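You operate a simulated robot arm through the tools that you are given. There is no shell and no other tool.

The job below is to be done with a simulated robot arm. You get a single attempt, and the scene is never put back.

Task
Set the controls near the top of the fitting bench. At the end: the red clamp knob is turned to clamped; the blue switch knob is turned to 4 bar; the flare nut is turned to tight; the grey switch knob is turned to 4 bar; whatever was shut is shut again. Leave all else as you found it, and nothing knocked over.

It is judged by the outcome, as a careful person would: the job done as asked, and still so three seconds after it is handed in. It fails if anything else is knocked over, pushed out of place, dropped, spilled or broken.

Robot
A 6-joint arm with a two-finger gripper, fixed in place. Base frame: the origin is on the floor under the middle of its stand, x ahead of it, y to its left, z up; the work surface is at about z = 900. Units: mm, degrees, N and s.
It reaches about 1572 mm from its shoulder. Its first joint turns from -166.0 to 166.0 degrees. Payload 2.45 kg.
The TCP is the grasp point between the finger pads, 20 mm short of the fingertips. In the tool frame z runs along the fingers and y along their closing line. The gripper opens to 140 mm; its body begins 168 mm behind the TCP.
Orientation is told as [roll, pitch, yaw] about the base's x, y, z axes, in that order, counted from this pose: with the fingers straight down and closing along the base's y, the tool's x points along the base's -x, its y along +y and its z along -z.

Tools
- The arm moves only by the tool apply_moves. Its argument "deltas" is a list of rows, each a list of 3 entries, a list of its own where there are three numbers: the finger opening in mm, from 0 to 140, then the shift along the tool's x, y, z in mm, then the turn, a rotation vector about the tool's x, y, z in degrees. In form: [[fingers, [dx, dy, dz], [wx, wy, wz]], ...]. A call has 1 to 20 rows; each row is the pose to reach, as a shift and turn from the pose commanded when the call began, along the tool's axes at that moment. A row lasts 0.2 s, in which the tool goes at most 50 mm and 8.6 degrees; a call with a longer step from one row to the next is refused whole, and so is a gripper value outside its range. A pose out of reach is approached as far as the arm can. The call stops where the force on the tool passes 40 N (or 10 N more than at its start, if that is more) or the arm is blocked; 0.2 s more then pass. Each finger travels about 45 mm/s and halts on what it meets, pressing with about 41 N; the grip force reading is that of the motor and also rises with nothing between the fingers. The clock runs only during rows and for 0.2 s after the last one: add rows that repeat a pose to give the fingers time. It gives the time, the measured TCP pose, the force on the tool (base axes), the opening and the grip force at its end, in the units of the frame above (readings bear some noise), with the torque about the TCP (base axes, N m) and any sound that the robot's microphone picked up, and new pictures: "show" is both (left out), scene, wrist or none.
- Cameras (640 x 400 px; columns grow to the right, rows downward): "scene" is fixed at [222, -648.5, 1750.5]; the picture's right is [0.81, -0.59, 0.00], its down [-0.33, -0.45, -0.83] and it looks along [0.49, 0.67, -0.56] (base axes); focal length 373 px, centre (320, 200). "wrist" rides on the gripper at [78, 11, -209] in the tool frame; the picture's right is [-0.14, 0.99, 0.00], its down [-0.92, -0.13, -0.37] and it looks along [-0.36, -0.05, 0.93] (tool axes); focal length 280 px, centre (320, 200). There is no depth. A picture from a camera that has moved, and an enlarged one, comes with that camera's place and axes in the base frame and with its lens.
- enlarge(camera, box): a new picture of the part [left, top, right, bottom] of that camera's present view, enlarged. It takes no simulated time.
- finish_job(): hands the job in; it is judged then, once.

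Places have to be worked out from the pictures, the camera data and where the tool is seen. Open the gripper and draw the arm clear of the work before you hand the job in, unless the task says otherwise.

The tools are called by a JSON object that holds its "api" and its "payload". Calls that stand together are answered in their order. apply_moves: Moves the arm, as the interface text tells. Its arguments: {"type":"object","properties":{"deltas":{"type":"array","items":{"type":"array"}},"show":{"type":"string","enum":["both","scene","wrist","none"]}},"required":["deltas"]} The other tools are called the same way: enlarge (camera, box) takes an enlarged picture of a part of a camera's view; finish_job () hands the job in.

At the start:

```text
clock: 0.0
tcp_pos: [715.2, 263.2, 1337.2]
tool_rot: [0.0, 0.0, 0.0]
wrist_force: [-0.1, -1.0, 0.6]
moment: [-0.01, -0.03, -0.03]
gripper_width: 140.1
gripper_force: 0.1
```

scene: 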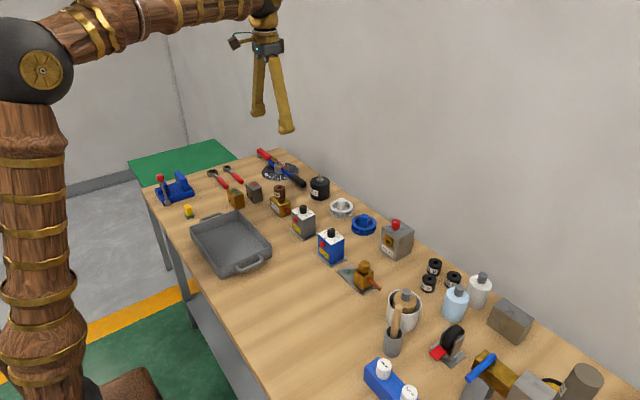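
wrist: 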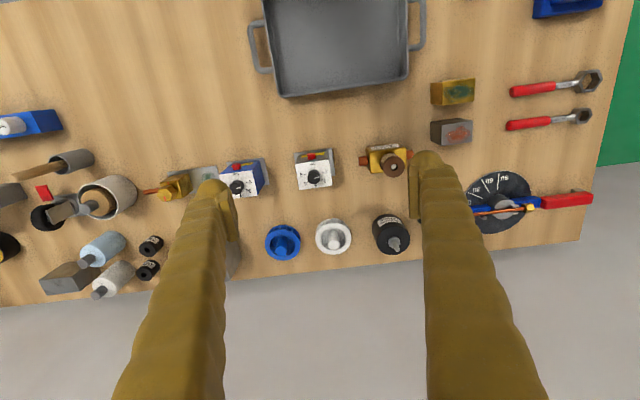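

I'll begin by looking at the bench closely in both cameras before moving anything.

{"api": "enlarge", "payload": {"camera": "scene", "box": [240, 140, 440, 300]}}

{"api": "enlarge", "payload": {"camera": "scene", "box": [340, 240, 640, 400]}}

{"api": "enlarge", "payload": {"camera": "scene", "box": [130, 130, 330, 260]}}

{"api": "enlarge", "payload": {"camera": "wrist", "box": [200, 120, 440, 280]}}

{"api": "enlarge", "payload": {"camera": "wrist", "box": [0, 100, 240, 310]}}

{"api": "enlarge", "payload": {"camera": "wrist", "box": [420, 60, 640, 250]}}

```text
2.50 times, centred on (340, 220) of scene
camera zoom: at [222.0, -648.5, 1750.5], right [0.81, -0.59, 0.0], down [-0.33, -0.45, -0.83], along [0.49, 0.67, -0.56], focal length 933 px, centre (270, 150)
```

zoom: 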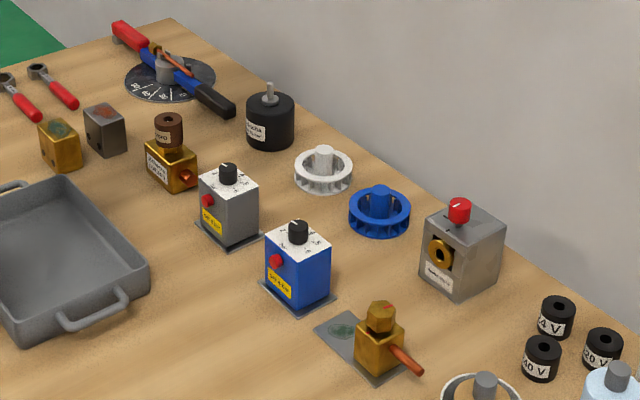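

```text
2.13 times, centred on (490, 320) of scene
camera zoom: at [222.0, -648.5, 1750.5], right [0.81, -0.59, 0.0], down [-0.33, -0.45, -0.83], along [0.49, 0.67, -0.56], focal length 796 px, centre (-43, -56)
```

zoom: 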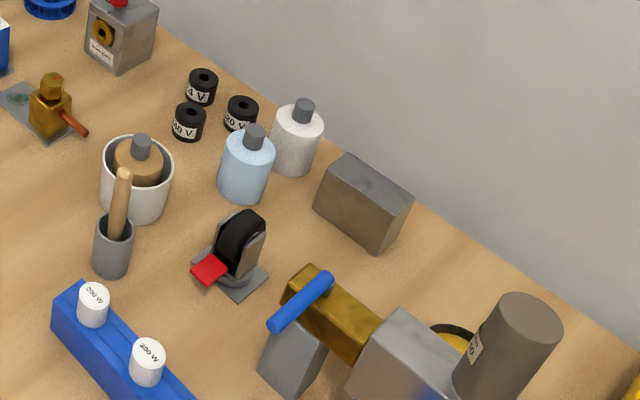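

```text
3.08 times, centred on (230, 195) of scene
camera zoom: at [222.0, -648.5, 1750.5], right [0.81, -0.59, 0.0], down [-0.33, -0.45, -0.83], along [0.49, 0.67, -0.56], focal length 1148 px, centre (597, 215)
```

zoom: 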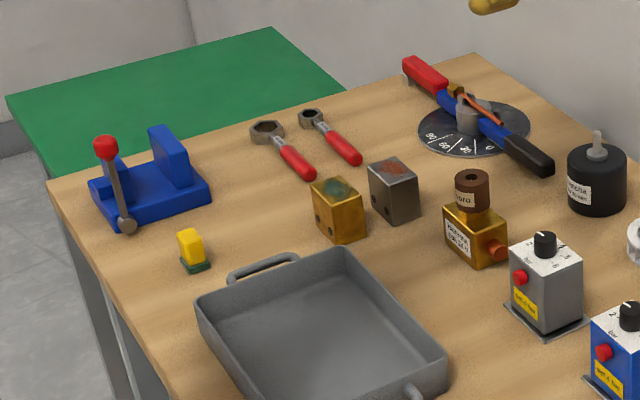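

```text
2.50 times, centred on (320, 200) of wrist
camera zoom: at [638.8, 274.7, 1546.2], right [0.14, 0.99, 0.0], down [0.92, -0.13, 0.37], along [0.36, -0.05, -0.93], focal length 701 px, centre (320, 200)
```

zoom: 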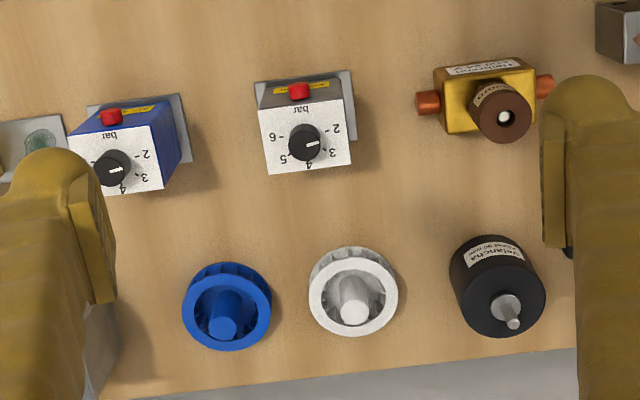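

```text
1.90 times, centred on (120, 205) of wrist
camera zoom: at [638.8, 274.7, 1546.2], right [0.14, 0.99, 0.0], down [0.92, -0.13, 0.37], along [0.36, -0.05, -0.93], focal length 534 px, centre (701, 190)
```

zoom: 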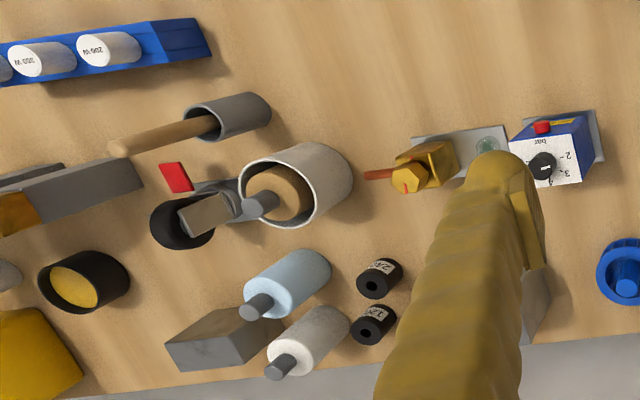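

```text
2.11 times, centred on (530, 155) of wrist
camera zoom: at [638.8, 274.7, 1546.2], right [0.14, 0.99, 0.0], down [0.92, -0.13, 0.37], along [0.36, -0.05, -0.93], focal length 590 px, centre (-122, 295)
```

zoom: 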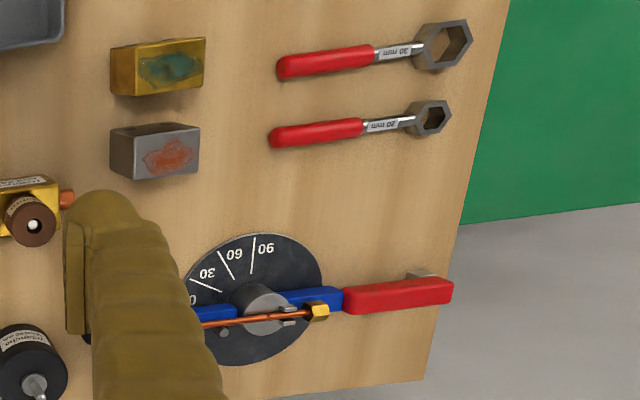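

The red knob on the grey box is partly hidden from the wrist camera. I'll zoom tightly on each control to read its labels.

{"api": "enlarge", "payload": {"camera": "scene", "box": [372, 205, 432, 265]}}

{"api": "enlarge", "payload": {"camera": "scene", "box": [310, 220, 360, 270]}}

{"api": "enlarge", "payload": {"camera": "scene", "box": [285, 195, 335, 245]}}

{"api": "enlarge", "payload": {"camera": "scene", "box": [330, 250, 400, 305]}}

{"api": "enlarge", "payload": {"camera": "wrist", "box": [285, 140, 345, 195]}}

{"api": "enlarge", "payload": {"camera": "wrist", "box": [140, 140, 280, 280]}}

```text
6.67 times, centred on (402, 235) of scene
camera zoom: at [222.0, -648.5, 1750.5], right [0.81, -0.59, 0.0], down [-0.33, -0.45, -0.83], along [0.49, 0.67, -0.56], focal length 2487 px, centre (-227, -33)
```

zoom: 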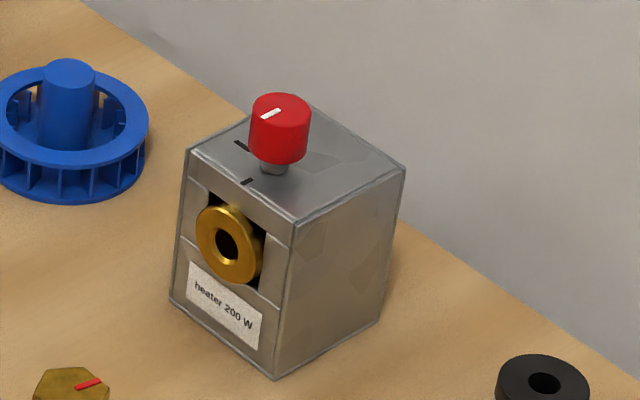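

```text
8.00 times, centred on (335, 245) of scene
camera zoom: at [222.0, -648.5, 1750.5], right [0.81, -0.59, 0.0], down [-0.33, -0.45, -0.83], along [0.49, 0.67, -0.56], focal length 2985 px, centre (200, -160)
```

zoom: 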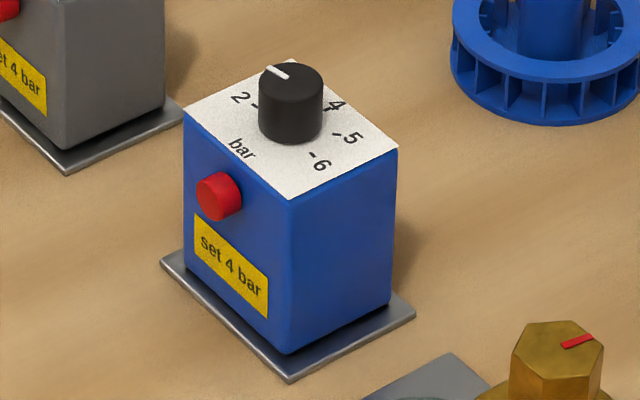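

```text
8.00 times, centred on (310, 220) of scene
camera zoom: at [222.0, -648.5, 1750.5], right [0.81, -0.59, 0.0], down [-0.33, -0.45, -0.83], along [0.49, 0.67, -0.56], focal length 2985 px, centre (400, 40)
```

zoom: 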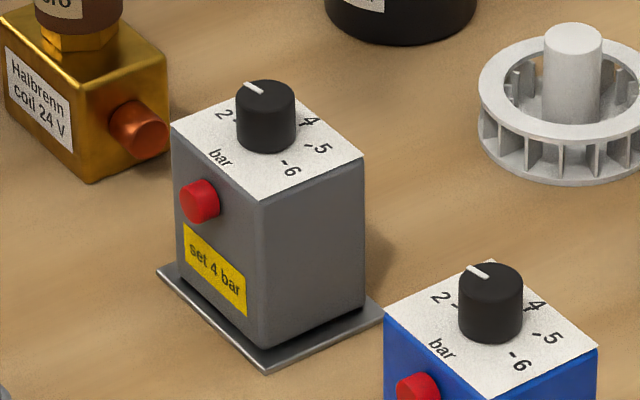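

```text
7.27 times, centred on (365, 278) of scene
camera zoom: at [222.0, -648.5, 1750.5], right [0.81, -0.59, 0.0], down [-0.33, -0.45, -0.83], along [0.49, 0.67, -0.56], focal length 2713 px, centre (-7, -364)
```

zoom: 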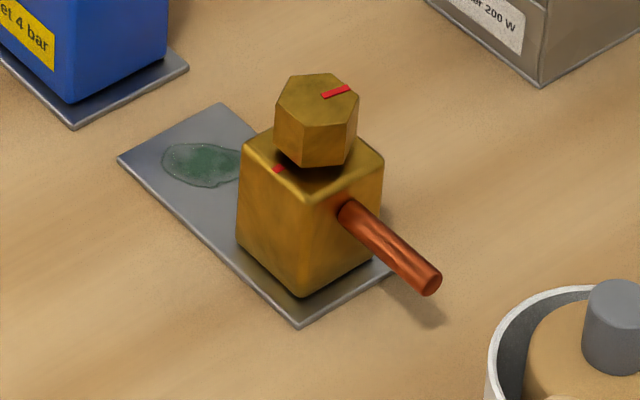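

```text
7.27 times, centred on (315, 168) of wrist
camera zoom: at [638.8, 274.7, 1546.2], right [0.14, 0.99, 0.0], down [0.92, -0.13, 0.37], along [0.36, -0.05, -0.93], focal length 2039 px, centre (356, 436)
```

zoom: 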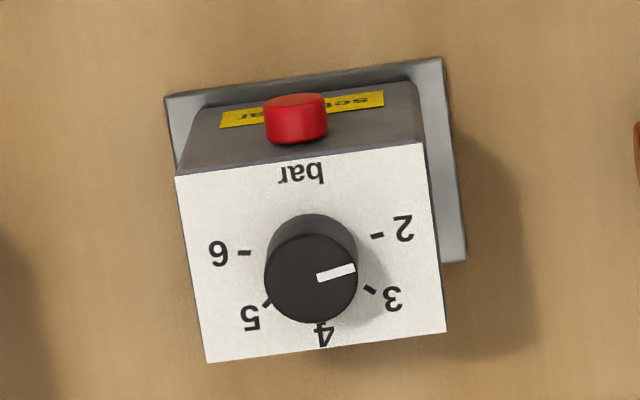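

```text
2.86 times, centred on (210, 210) of wrist
camera zoom: at [638.8, 274.7, 1546.2], right [0.14, 0.99, 0.0], down [0.92, -0.13, 0.37], along [0.36, -0.05, -0.93], focal length 801 px, centre (634, 171)
```

zoom: 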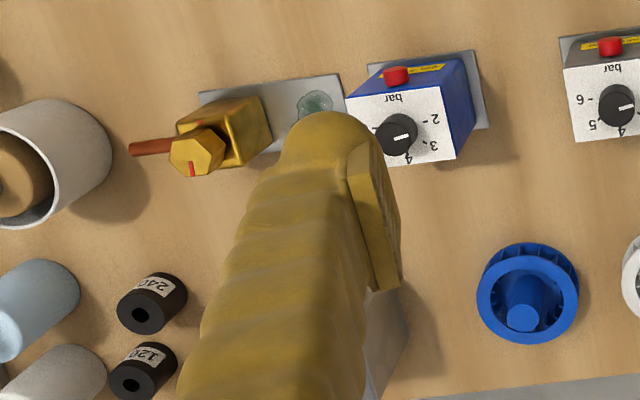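

From the two views I put the grey switch knob near (799, 240, 1009), the blue knob near (798, 79, 1007) and the flare nut near (799, -81, 988). The red clamp knob is roughly at (1000, -8, 1010). I'll move the arm high over that side so the wrist camera can see the clamp knob and nut.

{"api": "apply_moves", "payload": {"deltas": [[140, [-20, -42, 0], [0, 0, 0]], [140, [-40, -84, 0], [0, 0, 0]], [140, [-60, -126, 0], [0, 0, 0]], [140, [-80, -168, 0], [0, 0, 0]], [140, [-100, -210, 0], [0, 0, 0]], [140, [-120, -252, 10], [0, 0, 0]], [140, [-135, -283, 20], [0, 0, 0]], [140, [-135, -283, 20], [0, 0, 0]]]}}

```text
clock: 1.8
tcp_pos: [850.4, -18.5, 1315.3]
tool_rot: [0.0, 0.0, -0.1]
wrist_force: [0.0, 0.2, -0.4]
moment: [-0.03, 0.02, 0.01]
gripper_width: 139.9
gripper_force: 0.1
camera wrist: at [773.5, -8.9, 1525.6], right [0.14, 0.99, 0.0], down [0.92, -0.13, 0.37], along [0.36, -0.05, -0.93], focal length 280 px, centre (320, 200)
```

scene: 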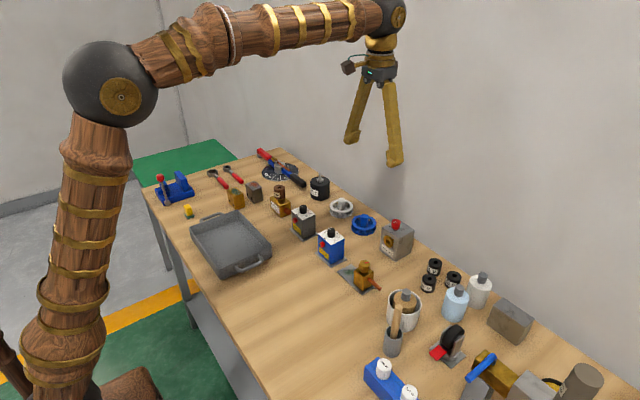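
wrist: 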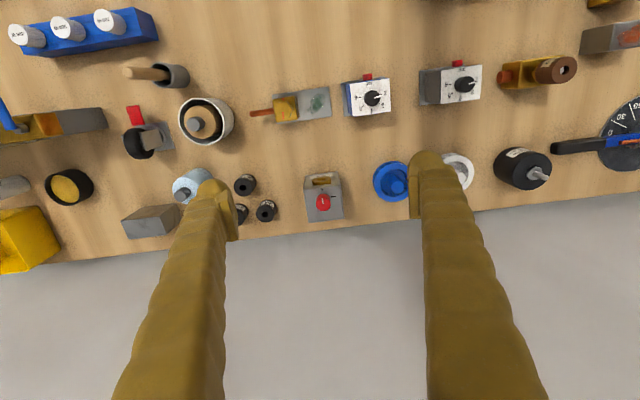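

The red clamp knob is now in clear view between the fingers. I'll zoom in on it, the flare nut and the blue switch.

{"api": "enlarge", "payload": {"camera": "wrist", "box": [300, 165, 350, 225]}}

{"api": "enlarge", "payload": {"camera": "wrist", "box": [240, 75, 340, 135]}}

{"api": "enlarge", "payload": {"camera": "wrist", "box": [335, 65, 405, 125]}}

{"api": "enlarge", "payload": {"camera": "wrist", "box": [0, 0, 260, 280]}}

```text
6.67 times, centred on (325, 195) of wrist
camera zoom: at [773.5, -8.9, 1525.6], right [0.14, 0.99, 0.0], down [0.92, -0.13, 0.37], along [0.36, -0.05, -0.93], focal length 1869 px, centre (287, 233)
```

zoom: 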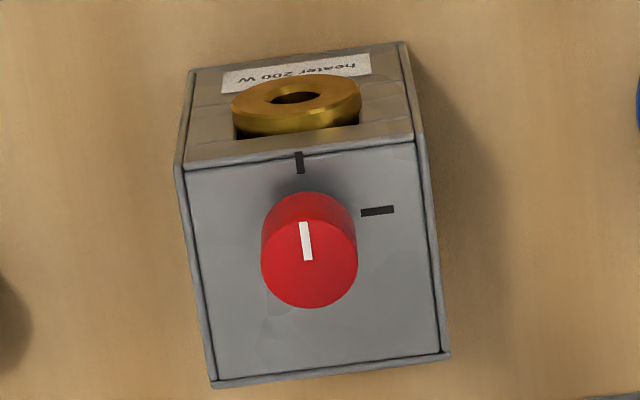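

```text
6.40 times, centred on (290, 105) of wrist
camera zoom: at [773.5, -8.9, 1525.6], right [0.14, 0.99, 0.0], down [0.92, -0.13, 0.37], along [0.36, -0.05, -0.93], focal length 1794 px, centre (512, 808)
```

zoom: 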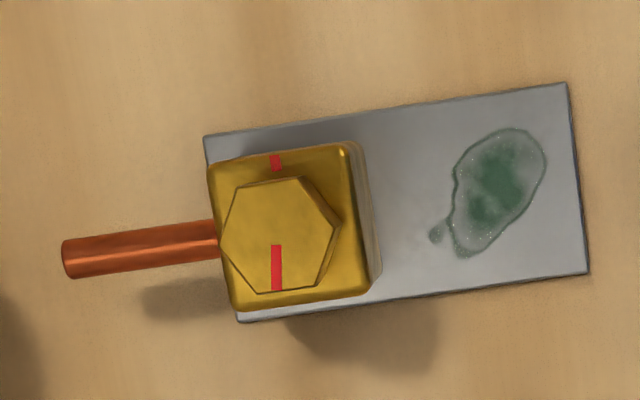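

```text
6.67 times, centred on (370, 95) of wrist
camera zoom: at [773.5, -8.9, 1525.6], right [0.14, 0.99, 0.0], down [0.92, -0.13, 0.37], along [0.36, -0.05, -0.93], focal length 1869 px, centre (-13, 900)
```

zoom: 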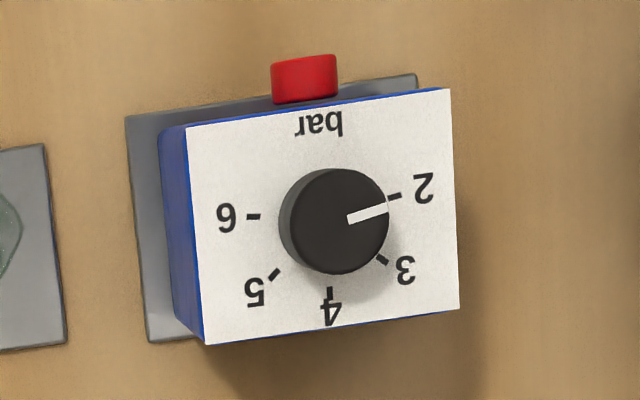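

```text
1.43 times, centred on (130, 140) of wrist
camera zoom: at [773.5, -8.9, 1525.6], right [0.14, 0.99, 0.0], down [0.92, -0.13, 0.37], along [0.36, -0.05, -0.93], focal length 401 px, centre (591, 286)
```

zoom: 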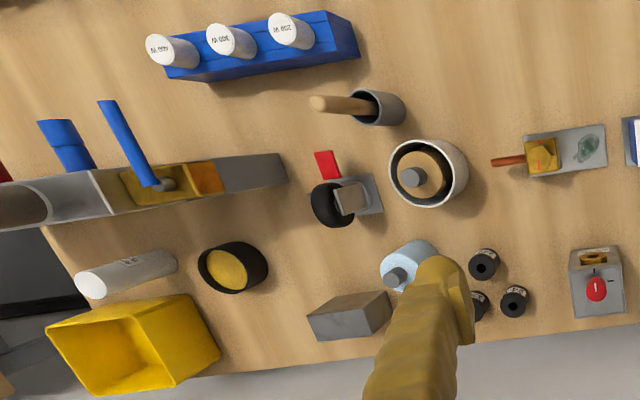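

The clamp knob points at its front tick (toward -x), with the second tick at +y, so clamped is 90° clockwise. The flare nut's mark sits about 170° clockwise from its body mark, and both switch knobs are at 2. I'll go above the grey switch knob first.

{"api": "apply_moves", "payload": {"deltas": [[130, [7, 36, 20], [0, 0, 0]], [120, [14, 72, 45], [0, 0, 0]], [110, [21, 108, 75], [0, 0, 0]], [100, [28, 144, 105], [0, 0, 0]], [90, [35, 180, 135], [0, 0, 0]], [80, [42, 216, 160], [0, 0, 0]], [80, [49, 245, 180], [0, 0, 0]], [80, [51.4, 258.5, 195], [0, 0, 0]], [80, [51.4, 258.5, 195], [0, 0, 0]]]}}

```text
clock: 3.8
tcp_pos: [799.5, 240.8, 1121.6]
tool_rot: [-0.1, 0.0, 0.0]
wrist_force: [-0.2, -0.3, 0.6]
moment: [0.0, 0.03, 0.03]
gripper_width: 79.9
gripper_force: 0.1
camera wrist: at [722.8, 250.7, 1331.1], right [0.14, 0.99, 0.0], down [0.92, -0.13, 0.37], along [0.36, -0.05, -0.93], focal length 280 px, centre (320, 200)
```

scene: 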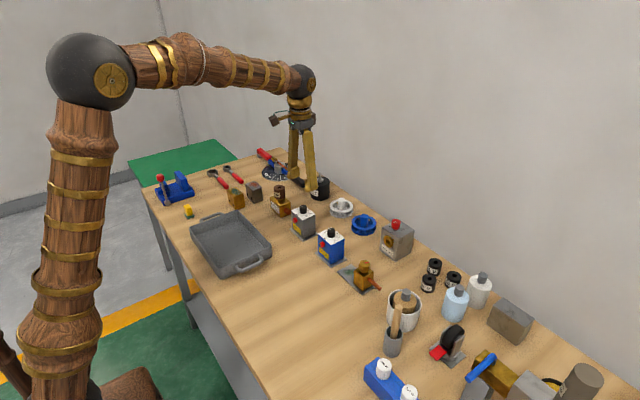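
wrist: 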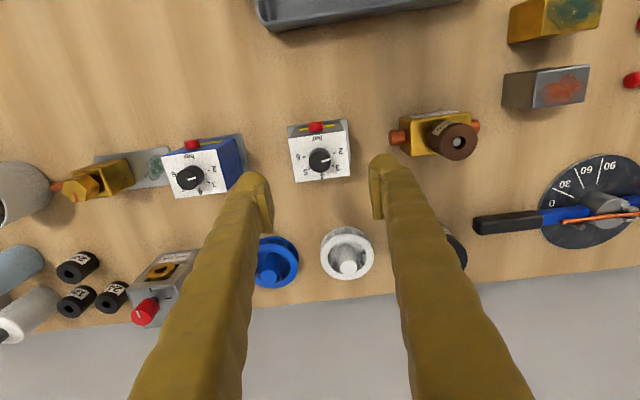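

The gripper is over the grey knob. I'll zoom in to refine its centre and the pointer angle.

{"api": "enlarge", "payload": {"camera": "wrist", "box": [285, 115, 365, 190]}}

{"api": "enlarge", "payload": {"camera": "scene", "box": [270, 160, 350, 250]}}

```text
5.33 times, centred on (325, 152) of wrist
camera zoom: at [722.8, 250.7, 1331.1], right [0.14, 0.99, 0.0], down [0.92, -0.13, 0.37], along [0.36, -0.05, -0.93], focal length 1495 px, centre (293, 453)
```

zoom: 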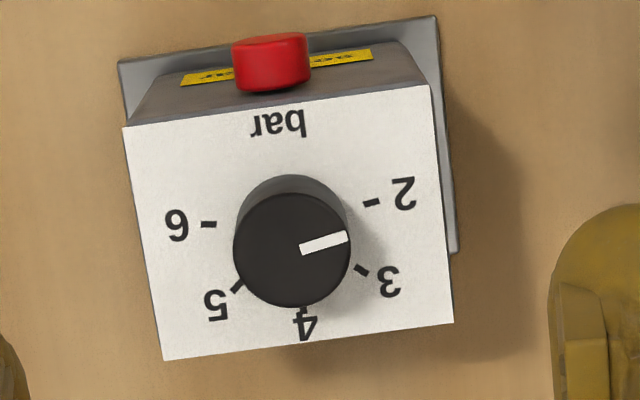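

```text
4.44 times, centred on (310, 205) of scene
camera zoom: at [222.0, -648.5, 1750.5], right [0.81, -0.59, 0.0], down [-0.33, -0.45, -0.83], along [0.49, 0.67, -0.56], focal length 1658 px, centre (364, 178)
```

zoom: 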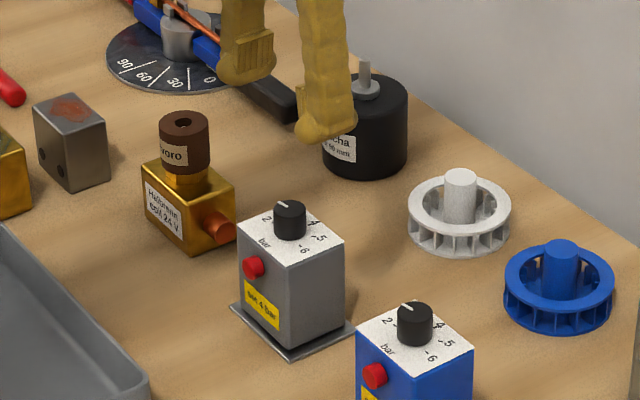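

The knob axis lies within about 1 mm of the TCP in plan. Its top is near z≈1008 and it stands about 20 mm above the dial plate. I'll lower to about z=1030 with the fingers at 60 mm and look again.

{"api": "apply_moves", "payload": {"deltas": [[70, [-0.8, -0.3, 20], [0, 0, 0]], [60, [-0.8, -0.3, 40], [0, 0, 0]], [60, [-0.8, -0.3, 60], [0, 0, 0]], [60, [-0.8, -0.3, 78], [0, 0, 0]], [60, [-0.8, -0.3, 90], [0, 0, 0]], [60, [-0.8, -0.3, 90], [0, 0, 0]]]}}

{"api": "enlarge", "payload": {"camera": "scene", "box": [275, 175, 335, 240]}}

{"api": "enlarge", "payload": {"camera": "wrist", "box": [260, 120, 380, 240]}}

```text
clock: 5.2
tcp_pos: [800.6, 239.9, 1032.0]
tool_rot: [0.0, 0.1, 0.0]
wrist_force: [0.5, -0.1, -0.3]
moment: [0.0, -0.02, -0.03]
gripper_width: 60.0
gripper_force: 0.1
camera wrist: at [723.7, 249.9, 1241.6], right [0.14, 0.99, 0.0], down [0.92, -0.13, 0.37], along [0.37, -0.05, -0.93], focal length 280 px, centre (320, 200)
```

scene: 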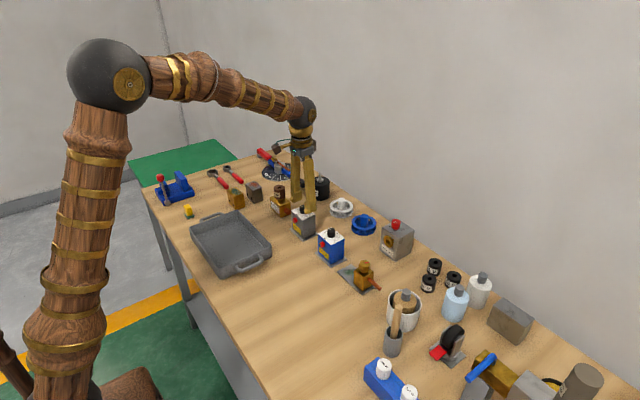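
wrist: 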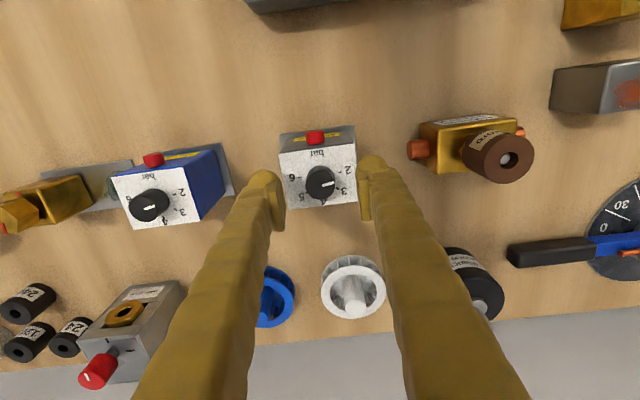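

```text
6.15 times, centred on (305, 208) of scene
camera zoom: at [222.0, -648.5, 1750.5], right [0.81, -0.59, 0.0], down [-0.33, -0.45, -0.83], along [0.49, 0.67, -0.56], focal length 2296 px, centre (412, 154)
```

zoom: 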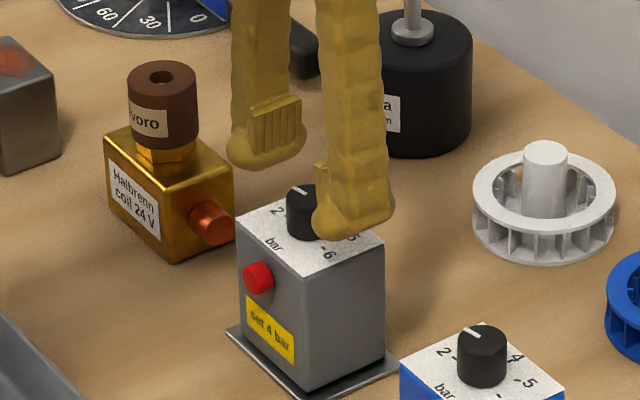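

```text
3.33 times, centred on (320, 180) of wrist
camera zoom: at [723.7, 249.9, 1241.6], right [0.14, 0.99, 0.0], down [0.92, -0.13, 0.37], along [0.37, -0.05, -0.93], focal length 935 px, centre (320, 267)
```

zoom: 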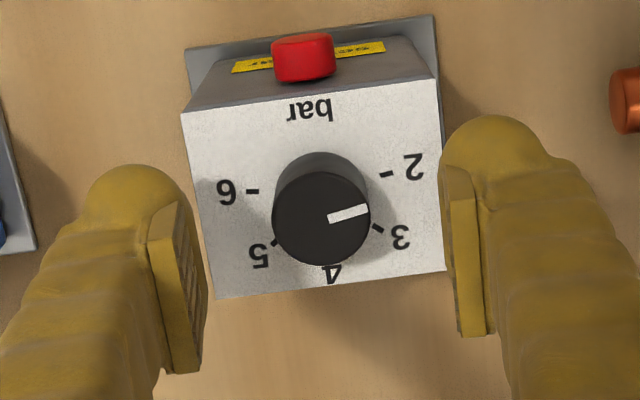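

The fingers straddle the knob evenly, with the tips just above knob height. I'll lower another 15 mm so the tips sit around z≈996, above the plate, then close gently.

{"api": "apply_moves", "payload": {"deltas": [[60, [0, 0, 6], [0, 0, 0]], [60, [0, 0, 11], [0, 0, 0]], [60, [0, 0, 15], [0, 0, 0]], [60, [0, 0, 15], [0, 0, 0]], [45, [0, 0, 15], [0, 0, 0]], [35, [0, 0, 15], [0, 0, 0]], [28, [0, 0, 15], [0, 0, 0]], [20, [0, 0, 15], [0, 0, 0]], [15, [0, 0, 15], [0, 0, 0]], [15, [0, 0, 15], [0, 0, 0]]]}}

{"api": "enlarge", "payload": {"camera": "scene", "box": [275, 175, 335, 240]}}

{"api": "enlarge", "payload": {"camera": "wrist", "box": [260, 120, 380, 240]}}

```text
clock: 7.4
tcp_pos: [799.7, 238.7, 1016.2]
tool_rot: [0.0, 0.0, 0.0]
wrist_force: [0.1, 1.5, 0.1]
moment: [-0.01, -0.02, 0.02]
gripper_width: 24.1
gripper_force: 40.6
camera wrist: at [723.6, 249.7, 1226.0], right [0.14, 0.99, 0.0], down [0.92, -0.13, 0.37], along [0.36, -0.05, -0.93], focal length 280 px, centre (320, 200)
```

scene: 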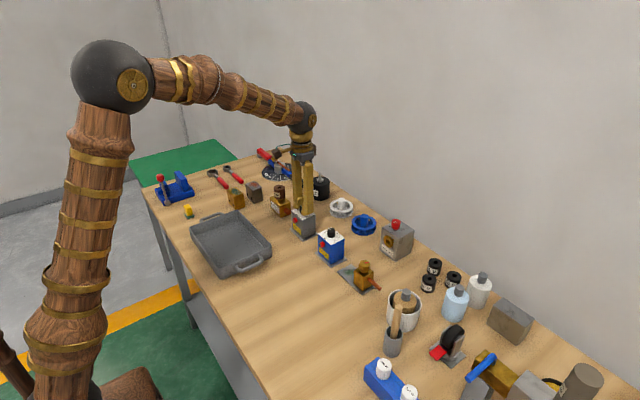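
wrist: 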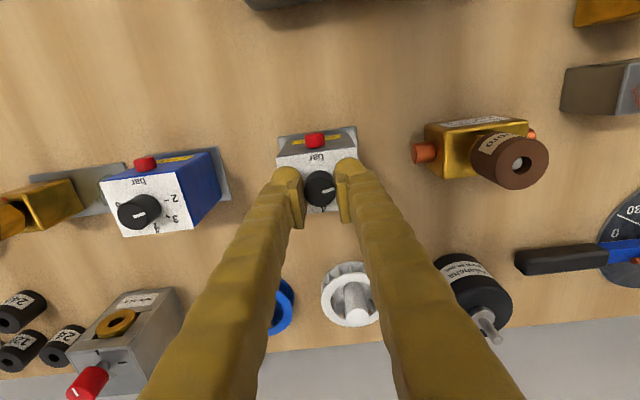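

```text
6.15 times, centred on (305, 208) of scene
camera zoom: at [222.0, -648.5, 1750.5], right [0.81, -0.59, 0.0], down [-0.33, -0.45, -0.83], along [0.49, 0.67, -0.56], focal length 2296 px, centre (412, 154)
```

zoom: 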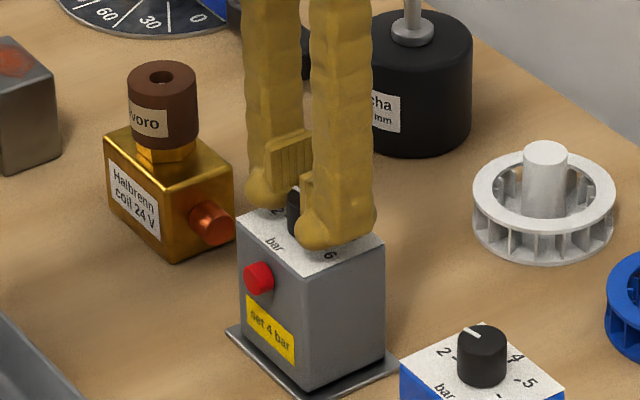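

```text
3.33 times, centred on (320, 180) of wrist
camera zoom: at [723.6, 249.7, 1226.0], right [0.14, 0.99, 0.0], down [0.92, -0.13, 0.37], along [0.36, -0.05, -0.93], focal length 935 px, centre (320, 267)
```

zoom: 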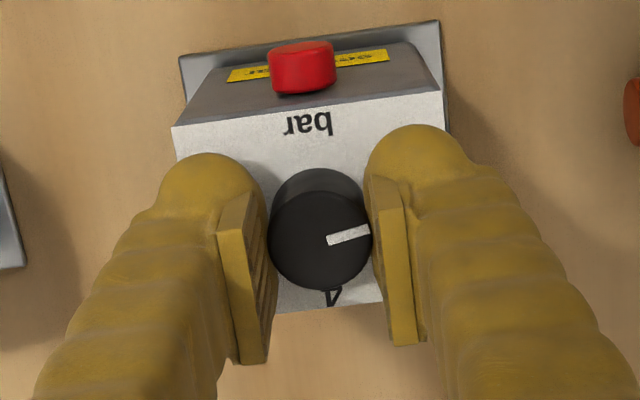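

I have a firm grip on the grey knob (24.1 mm). I'll try a small clockwise turn first, checking torque and whether the knob follows.

{"api": "apply_moves", "payload": {"deltas": [[15, [0, 0, 0], [0, 0, 5]], [15, [0, 0, 0], [0, 0, 10]], [15, [0, 0, 0], [0, 0, 15]], [15, [0, 0, 0], [0, 0, 20]]], "show": "wrist"}}

{"api": "enlarge", "payload": {"camera": "wrist", "box": [260, 120, 380, 240]}}

```text
clock: 8.4
tcp_pos: [800.2, 238.3, 1015.8]
tool_rot: [-0.1, 0.1, -20.1]
wrist_force: [-0.1, 0.4, 0.6]
moment: [0.0, 0.01, 0.03]
gripper_width: 23.4
gripper_force: 41.2
camera wrist: at [731.8, 275.8, 1226.2], right [0.47, 0.88, 0.0], down [0.82, -0.44, 0.37], along [0.33, -0.17, -0.93], focal length 280 px, centre (320, 200)
```

wrist: 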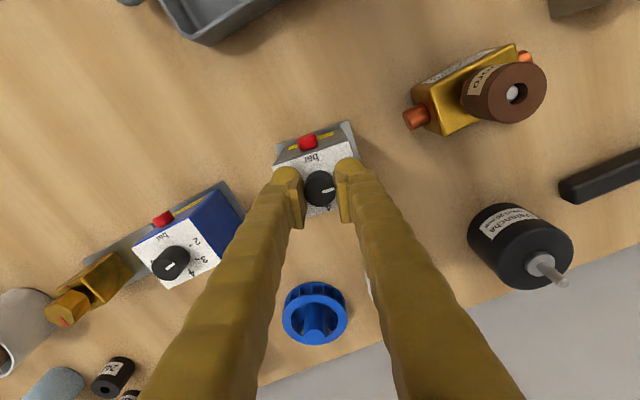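

```text
3.33 times, centred on (320, 180) of wrist
camera zoom: at [731.8, 275.8, 1226.2], right [0.47, 0.88, 0.0], down [0.82, -0.44, 0.37], along [0.33, -0.17, -0.93], focal length 935 px, centre (320, 267)
```

zoom: 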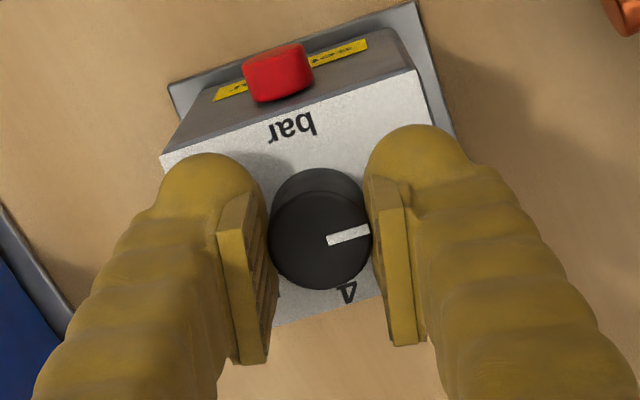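

The knob follows the gripper with very little torque. I'll continue clockwise another 78° toward 4 bar.

{"api": "apply_moves", "payload": {"deltas": [[15, [0, 0, 0], [0, 0, 8]], [15, [0, 0, 0], [0, 0, 16]], [15, [0, 0, 0], [0, 0, 24]], [15, [0, 0, 0], [0, 0, 32]], [15, [0, 0, 0], [0, 0, 40]], [15, [0, 0, 0], [0, 0, 48]], [15, [0, 0, 0], [0, 0, 56]], [15, [0, 0, 0], [0, 0, 64]], [15, [0, 0, 0], [0, 0, 72]], [15, [0, 0, 0], [0, 0, 78]], [15, [0, 0, 0], [0, 0, 78]]]}}

{"api": "enlarge", "payload": {"camera": "wrist", "box": [260, 120, 380, 240]}}

{"api": "enlarge", "payload": {"camera": "scene", "box": [275, 175, 335, 240]}}

```text
clock: 10.8
tcp_pos: [800.2, 239.5, 1016.2]
tool_rot: [0.0, 0.0, -98.1]
wrist_force: [-0.4, 0.3, 0.2]
moment: [-0.05, 0.01, -0.03]
gripper_width: 24.0
gripper_force: 41.4
camera wrist: at [823.2, 314.6, 1226.1], right [0.96, -0.28, 0.0], down [-0.26, -0.89, 0.37], along [-0.1, -0.35, -0.93], focal length 280 px, centre (320, 200)
```

scene: 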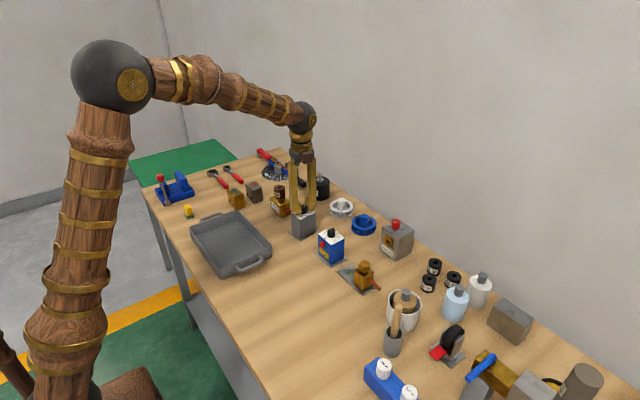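
wrist: 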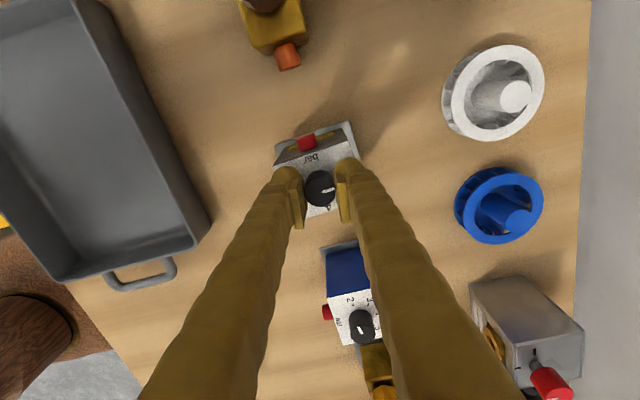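

```text
3.33 times, centred on (320, 180) of wrist
camera zoom: at [823.2, 314.6, 1226.1], right [0.96, -0.28, 0.0], down [-0.26, -0.89, 0.37], along [-0.1, -0.35, -0.93], focal length 935 px, centre (320, 267)
```

zoom: 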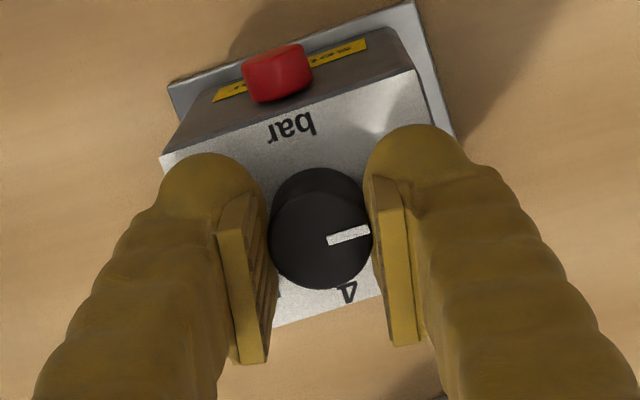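

```text
6.15 times, centred on (305, 208) of scene
camera zoom: at [222.0, -648.5, 1750.5], right [0.81, -0.59, 0.0], down [-0.33, -0.45, -0.83], along [0.49, 0.67, -0.56], focal length 2296 px, centre (412, 154)
```

zoom: 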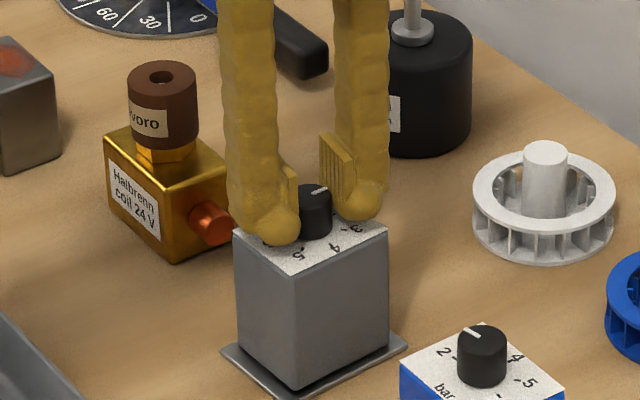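

The whole box came round with the gripper. The knob moved only about 11° relative to the box, then hit a stop, and the loose box followed. I'll undo that by rotating back about the same axis, then check the box's orientation.

{"api": "apply_moves", "payload": {"deltas": [[15, [0, 0, 0], [0, 0, -7]], [15, [0, 0, 0], [0, 0, -14]], [15, [0, 0, 0], [0, 0, -21]], [15, [0, 0, 0], [0, 0, -28]], [15, [0, 0, 0], [0, 0, -35]], [15, [0, 0, 0], [0, 0, -42]], [15, [0, 0, 0], [0, 0, -49]], [15, [0, 0, 0], [0, 0, -56]], [15, [0, 0, 0], [0, 0, -63]], [15, [0, 0, 0], [0, 0, -70]], [15, [0, 0, 0], [0, 0, -77]], [15, [0, 0, 0], [0, 0, -84]], [15, [0, 0, 0], [0, 0, -91]], [15, [0, 0, 0], [0, 0, -98]], [15, [0, 0, 0], [0, 0, -98]]]}}

{"api": "enlarge", "payload": {"camera": "wrist", "box": [260, 120, 380, 240]}}

{"api": "enlarge", "payload": {"camera": "scene", "box": [275, 175, 335, 240]}}

```text
clock: 14.0
tcp_pos: [799.2, 238.5, 1017.0]
tool_rot: [0.0, 0.1, 0.0]
wrist_force: [0.3, -0.3, -0.2]
moment: [-0.01, -0.01, -0.01]
gripper_width: 23.6
gripper_force: 41.0
camera wrist: at [723.1, 249.7, 1226.2], right [0.14, 0.99, 0.0], down [0.92, -0.13, 0.37], along [0.36, -0.05, -0.93], focal length 280 px, centre (320, 200)
```

scene: 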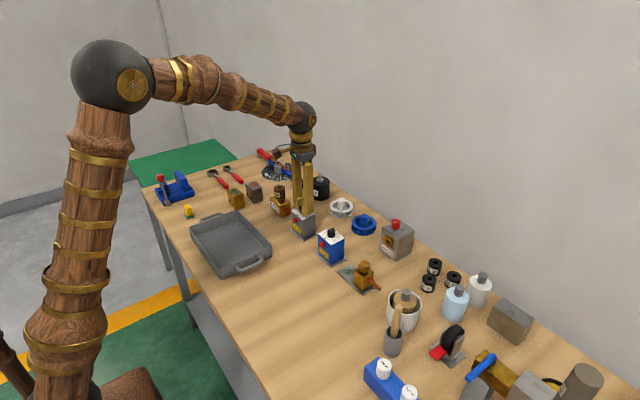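
wrist: 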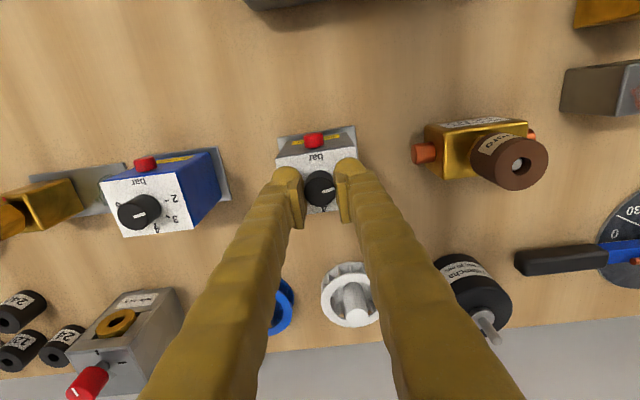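

```text
3.33 times, centred on (320, 180) of wrist
camera zoom: at [723.1, 249.7, 1226.2], right [0.14, 0.99, 0.0], down [0.92, -0.13, 0.37], along [0.36, -0.05, -0.93], focal length 935 px, centre (320, 267)
```

zoom: 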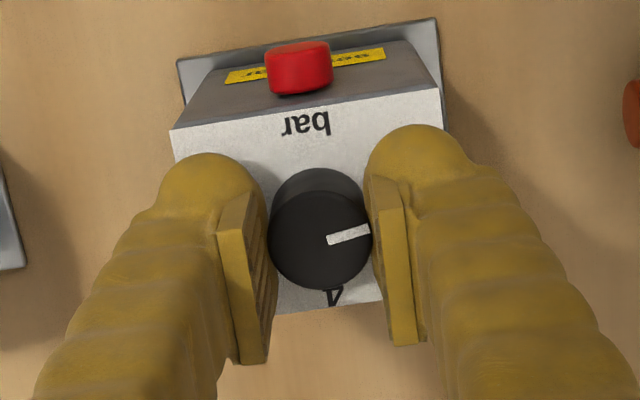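

```text
6.15 times, centred on (305, 208) of scene
camera zoom: at [222.0, -648.5, 1750.5], right [0.81, -0.59, 0.0], down [-0.33, -0.45, -0.83], along [0.49, 0.67, -0.56], focal length 2296 px, centre (412, 154)
```

zoom: 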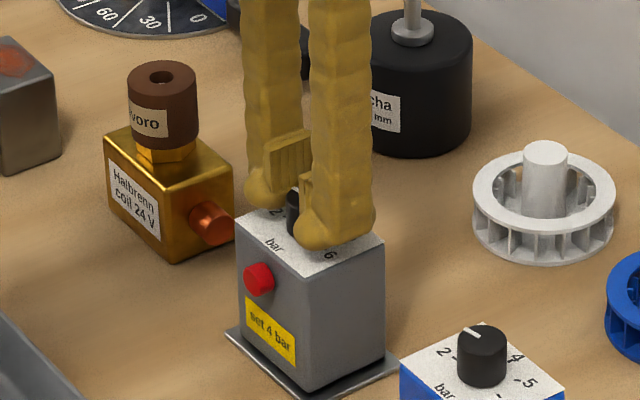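

The box is back to within about 1° of where it was. Before releasing, I'll test whether the knob is push-to-turn by pressing down in small steps and reading the force.

{"api": "apply_moves", "payload": {"deltas": [[15, [0, 0, 1], [0, 0, 0]], [15, [0, 0, 2], [0, 0, 0]], [15, [0, 0, 3], [0, 0, 0]]], "show": "wrist"}}

{"api": "enlarge", "payload": {"camera": "wrist", "box": [260, 120, 380, 240]}}

```text
clock: 14.9
tcp_pos: [799.8, 238.4, 1015.6]
tool_rot: [0.1, -0.1, 0.0]
wrist_force: [-0.9, -2.4, 4.6]
moment: [-0.04, -0.02, -0.01]
gripper_width: 23.9
gripper_force: 41.1
stopped in row 3: the force on the tool passed its limit at 42 N (the readings are from after the stop); the commanded pose is now the measured one
camera wrist: at [722.9, 249.7, 1225.6], right [0.14, 0.99, 0.0], down [0.92, -0.13, 0.37], along [0.37, -0.05, -0.93], focal length 280 px, centre (320, 200)
```

wrist: 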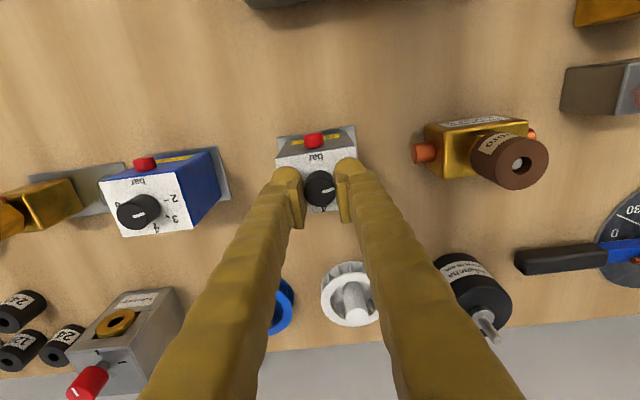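

```text
3.33 times, centred on (320, 180) of wrist
camera zoom: at [722.9, 249.7, 1225.6], right [0.14, 0.99, 0.0], down [0.92, -0.13, 0.37], along [0.37, -0.05, -0.93], focal length 935 px, centre (320, 267)
```

zoom: 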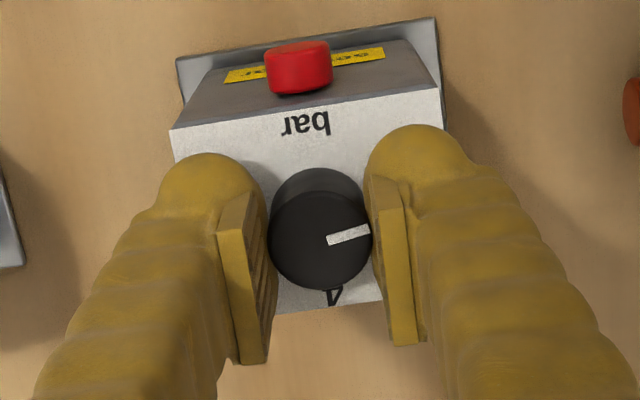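

The knob doesn't push in, since force rose stiffly to 42 N. Next I'll press down lightly (about 12–15 N) to pin the loose box by friction and turn only slightly clockwise. That should show whether this is a real lock or just a detent stiffer than the box's own friction.

{"api": "apply_moves", "payload": {"deltas": [[15, [0, 0, 0.4], [0, 0, 0]], [15, [0, 0, 0.7], [0, 0, 0]], [15, [0, 0, 0.7], [0, 0, 4]], [15, [0, 0, 0.7], [0, 0, 8]], [15, [0, 0, 0.7], [0, 0, 12]], [15, [0, 0, 0.7], [0, 0, 16]], [15, [0, 0, 0.7], [0, 0, 20]]], "show": "wrist"}}

{"api": "enlarge", "payload": {"camera": "wrist", "box": [260, 120, 380, 240]}}

```text
clock: 16.5
tcp_pos: [800.1, 239.2, 1016.4]
tool_rot: [0.1, -0.3, -20.1]
wrist_force: [-2.7, -8.9, 32.9]
moment: [-0.21, -0.01, 0.02]
gripper_width: 23.7
gripper_force: 41.2
camera wrist: at [731.3, 275.7, 1225.3], right [0.47, 0.88, 0.0], down [0.82, -0.44, 0.37], along [0.33, -0.17, -0.93], focal length 280 px, centre (320, 200)
```

wrist: 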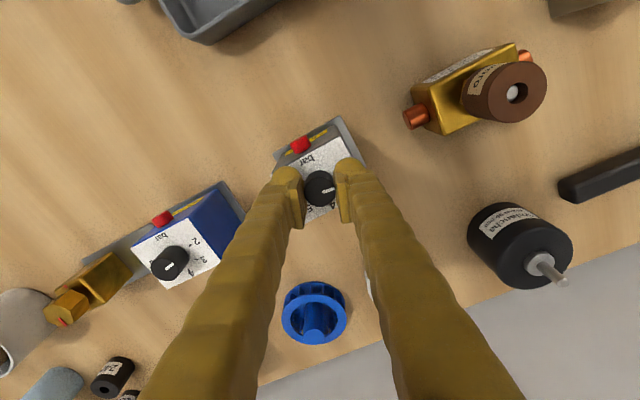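

```text
3.33 times, centred on (320, 180) of wrist
camera zoom: at [731.3, 275.7, 1225.3], right [0.47, 0.88, 0.0], down [0.82, -0.44, 0.37], along [0.33, -0.17, -0.93], focal length 935 px, centre (320, 267)
```

zoom: 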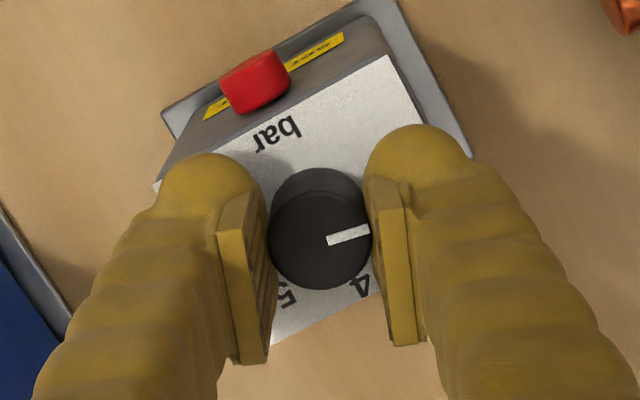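

With the downward press the box stays put and the knob turns, so it just needs pinning. Force is 33 N down with about 9 N sideways. I'll ease both slightly and keep turning.

{"api": "apply_moves", "payload": {"deltas": [[15, [-0.14, -0.36, -0.25], [0, 0, 0]], [15, [-0.14, -0.36, -0.25], [0, 0, 5]], [15, [-0.14, -0.36, -0.25], [0, 0, 10]], [15, [-0.14, -0.36, -0.25], [0, 0, 15]], [15, [-0.14, -0.36, -0.25], [0, 0, 20]]], "show": "wrist"}}

{"api": "enlarge", "payload": {"camera": "wrist", "box": [260, 120, 380, 240]}}

{"api": "enlarge", "payload": {"camera": "scene", "box": [275, 175, 335, 240]}}

```text
clock: 17.7
tcp_pos: [801.2, 238.3, 1015.7]
tool_rot: [0.0, -0.2, -40.1]
wrist_force: [-0.4, -1.1, 25.9]
moment: [-0.03, 0.03, 0.01]
gripper_width: 23.9
gripper_force: 41.2
camera wrist: at [748.3, 297.1, 1225.2], right [0.74, 0.67, 0.0], down [0.62, -0.69, 0.37], along [0.25, -0.27, -0.93], focal length 280 px, centre (320, 200)
```

wrist: 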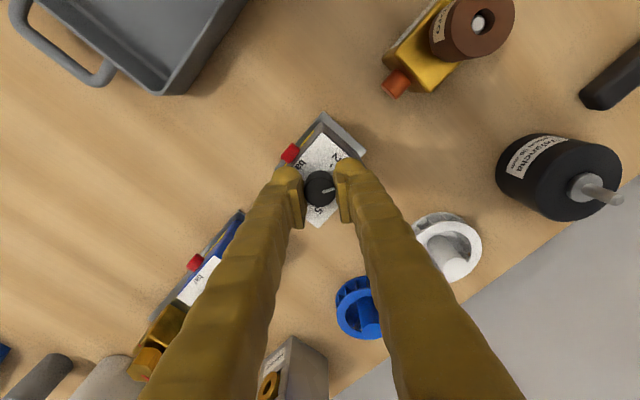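

```text
3.33 times, centred on (320, 180) of wrist
camera zoom: at [748.3, 297.1, 1225.2], right [0.74, 0.67, 0.0], down [0.62, -0.69, 0.37], along [0.25, -0.27, -0.93], focal length 935 px, centre (320, 267)
```

zoom: 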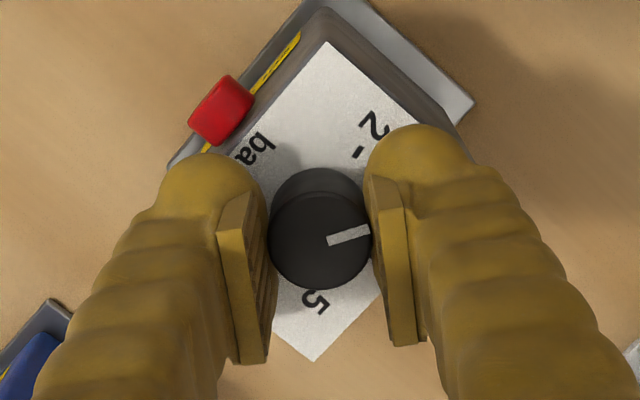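

```text
6.15 times, centred on (305, 208) of scene
camera zoom: at [222.0, -648.5, 1750.5], right [0.81, -0.59, 0.0], down [-0.33, -0.45, -0.83], along [0.49, 0.67, -0.56], focal length 2296 px, centre (412, 154)
```

zoom: 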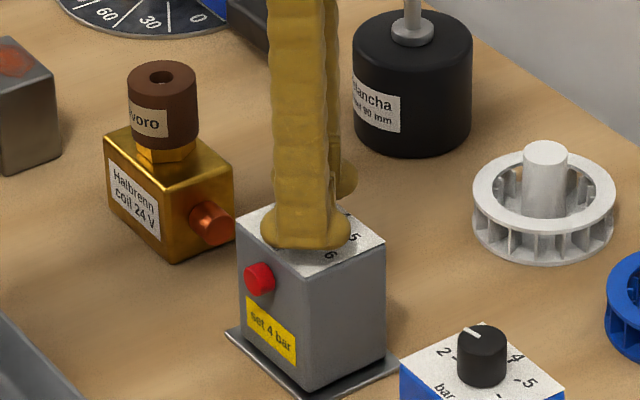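

The box is stationary in the scene view, the knob has turned 40°, and side forces are near zero. I'll continue under the same press.

{"api": "apply_moves", "payload": {"deltas": [[15, [0, 0, 0], [0, 0, 5]], [15, [0, 0, 0], [0, 0, 10]], [15, [0, 0, 0], [0, 0, 15]], [15, [0, 0, 0], [0, 0, 20]], [15, [0, 0, 0], [0, 0, 25]], [15, [0, 0, 0], [0, 0, 30]]], "show": "wrist"}}

{"api": "enlarge", "payload": {"camera": "wrist", "box": [260, 120, 380, 240]}}

{"api": "enlarge", "payload": {"camera": "scene", "box": [275, 175, 335, 240]}}

```text
clock: 19.1
tcp_pos: [798.8, 239.1, 1015.8]
tool_rot: [0.2, 0.0, -70.1]
wrist_force: [-6.0, -1.3, 22.7]
moment: [-0.01, 0.04, 0.05]
gripper_width: 23.9
gripper_force: 40.8
camera wrist: at [784.6, 315.5, 1225.1], right [0.98, 0.21, 0.0], down [0.19, -0.91, 0.37], along [0.08, -0.36, -0.93], focal length 280 px, centre (320, 200)
```

wrist: 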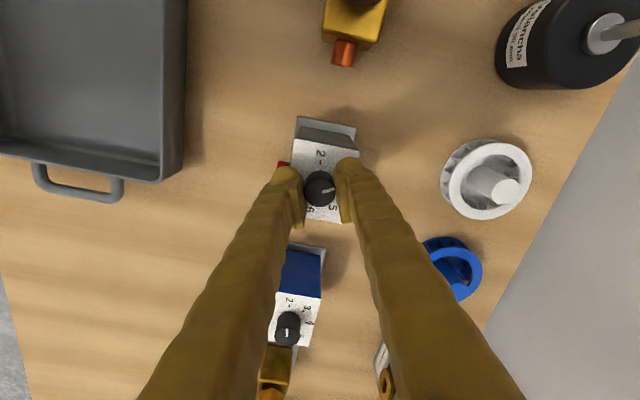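

```text
3.33 times, centred on (320, 180) of wrist
camera zoom: at [784.6, 315.5, 1225.1], right [0.98, 0.21, 0.0], down [0.19, -0.91, 0.37], along [0.08, -0.36, -0.93], focal length 935 px, centre (320, 267)
```

zoom: 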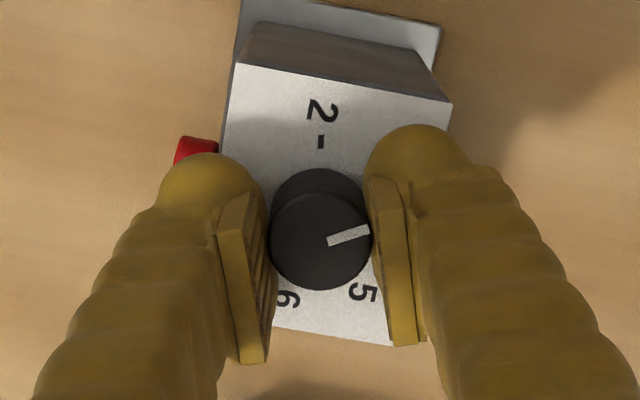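

```text
6.15 times, centred on (305, 208) of scene
camera zoom: at [222.0, -648.5, 1750.5], right [0.81, -0.59, 0.0], down [-0.33, -0.45, -0.83], along [0.49, 0.67, -0.56], focal length 2296 px, centre (412, 154)
```

zoom: 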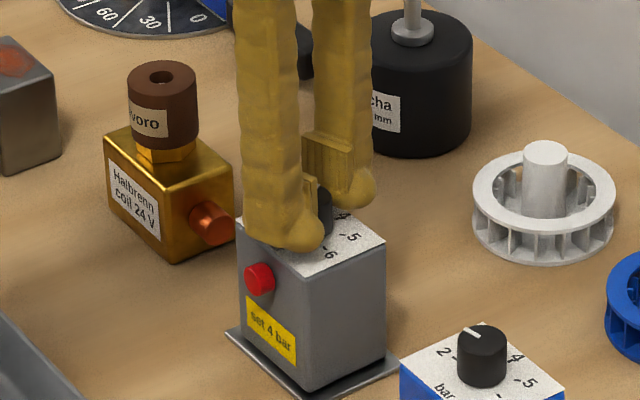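

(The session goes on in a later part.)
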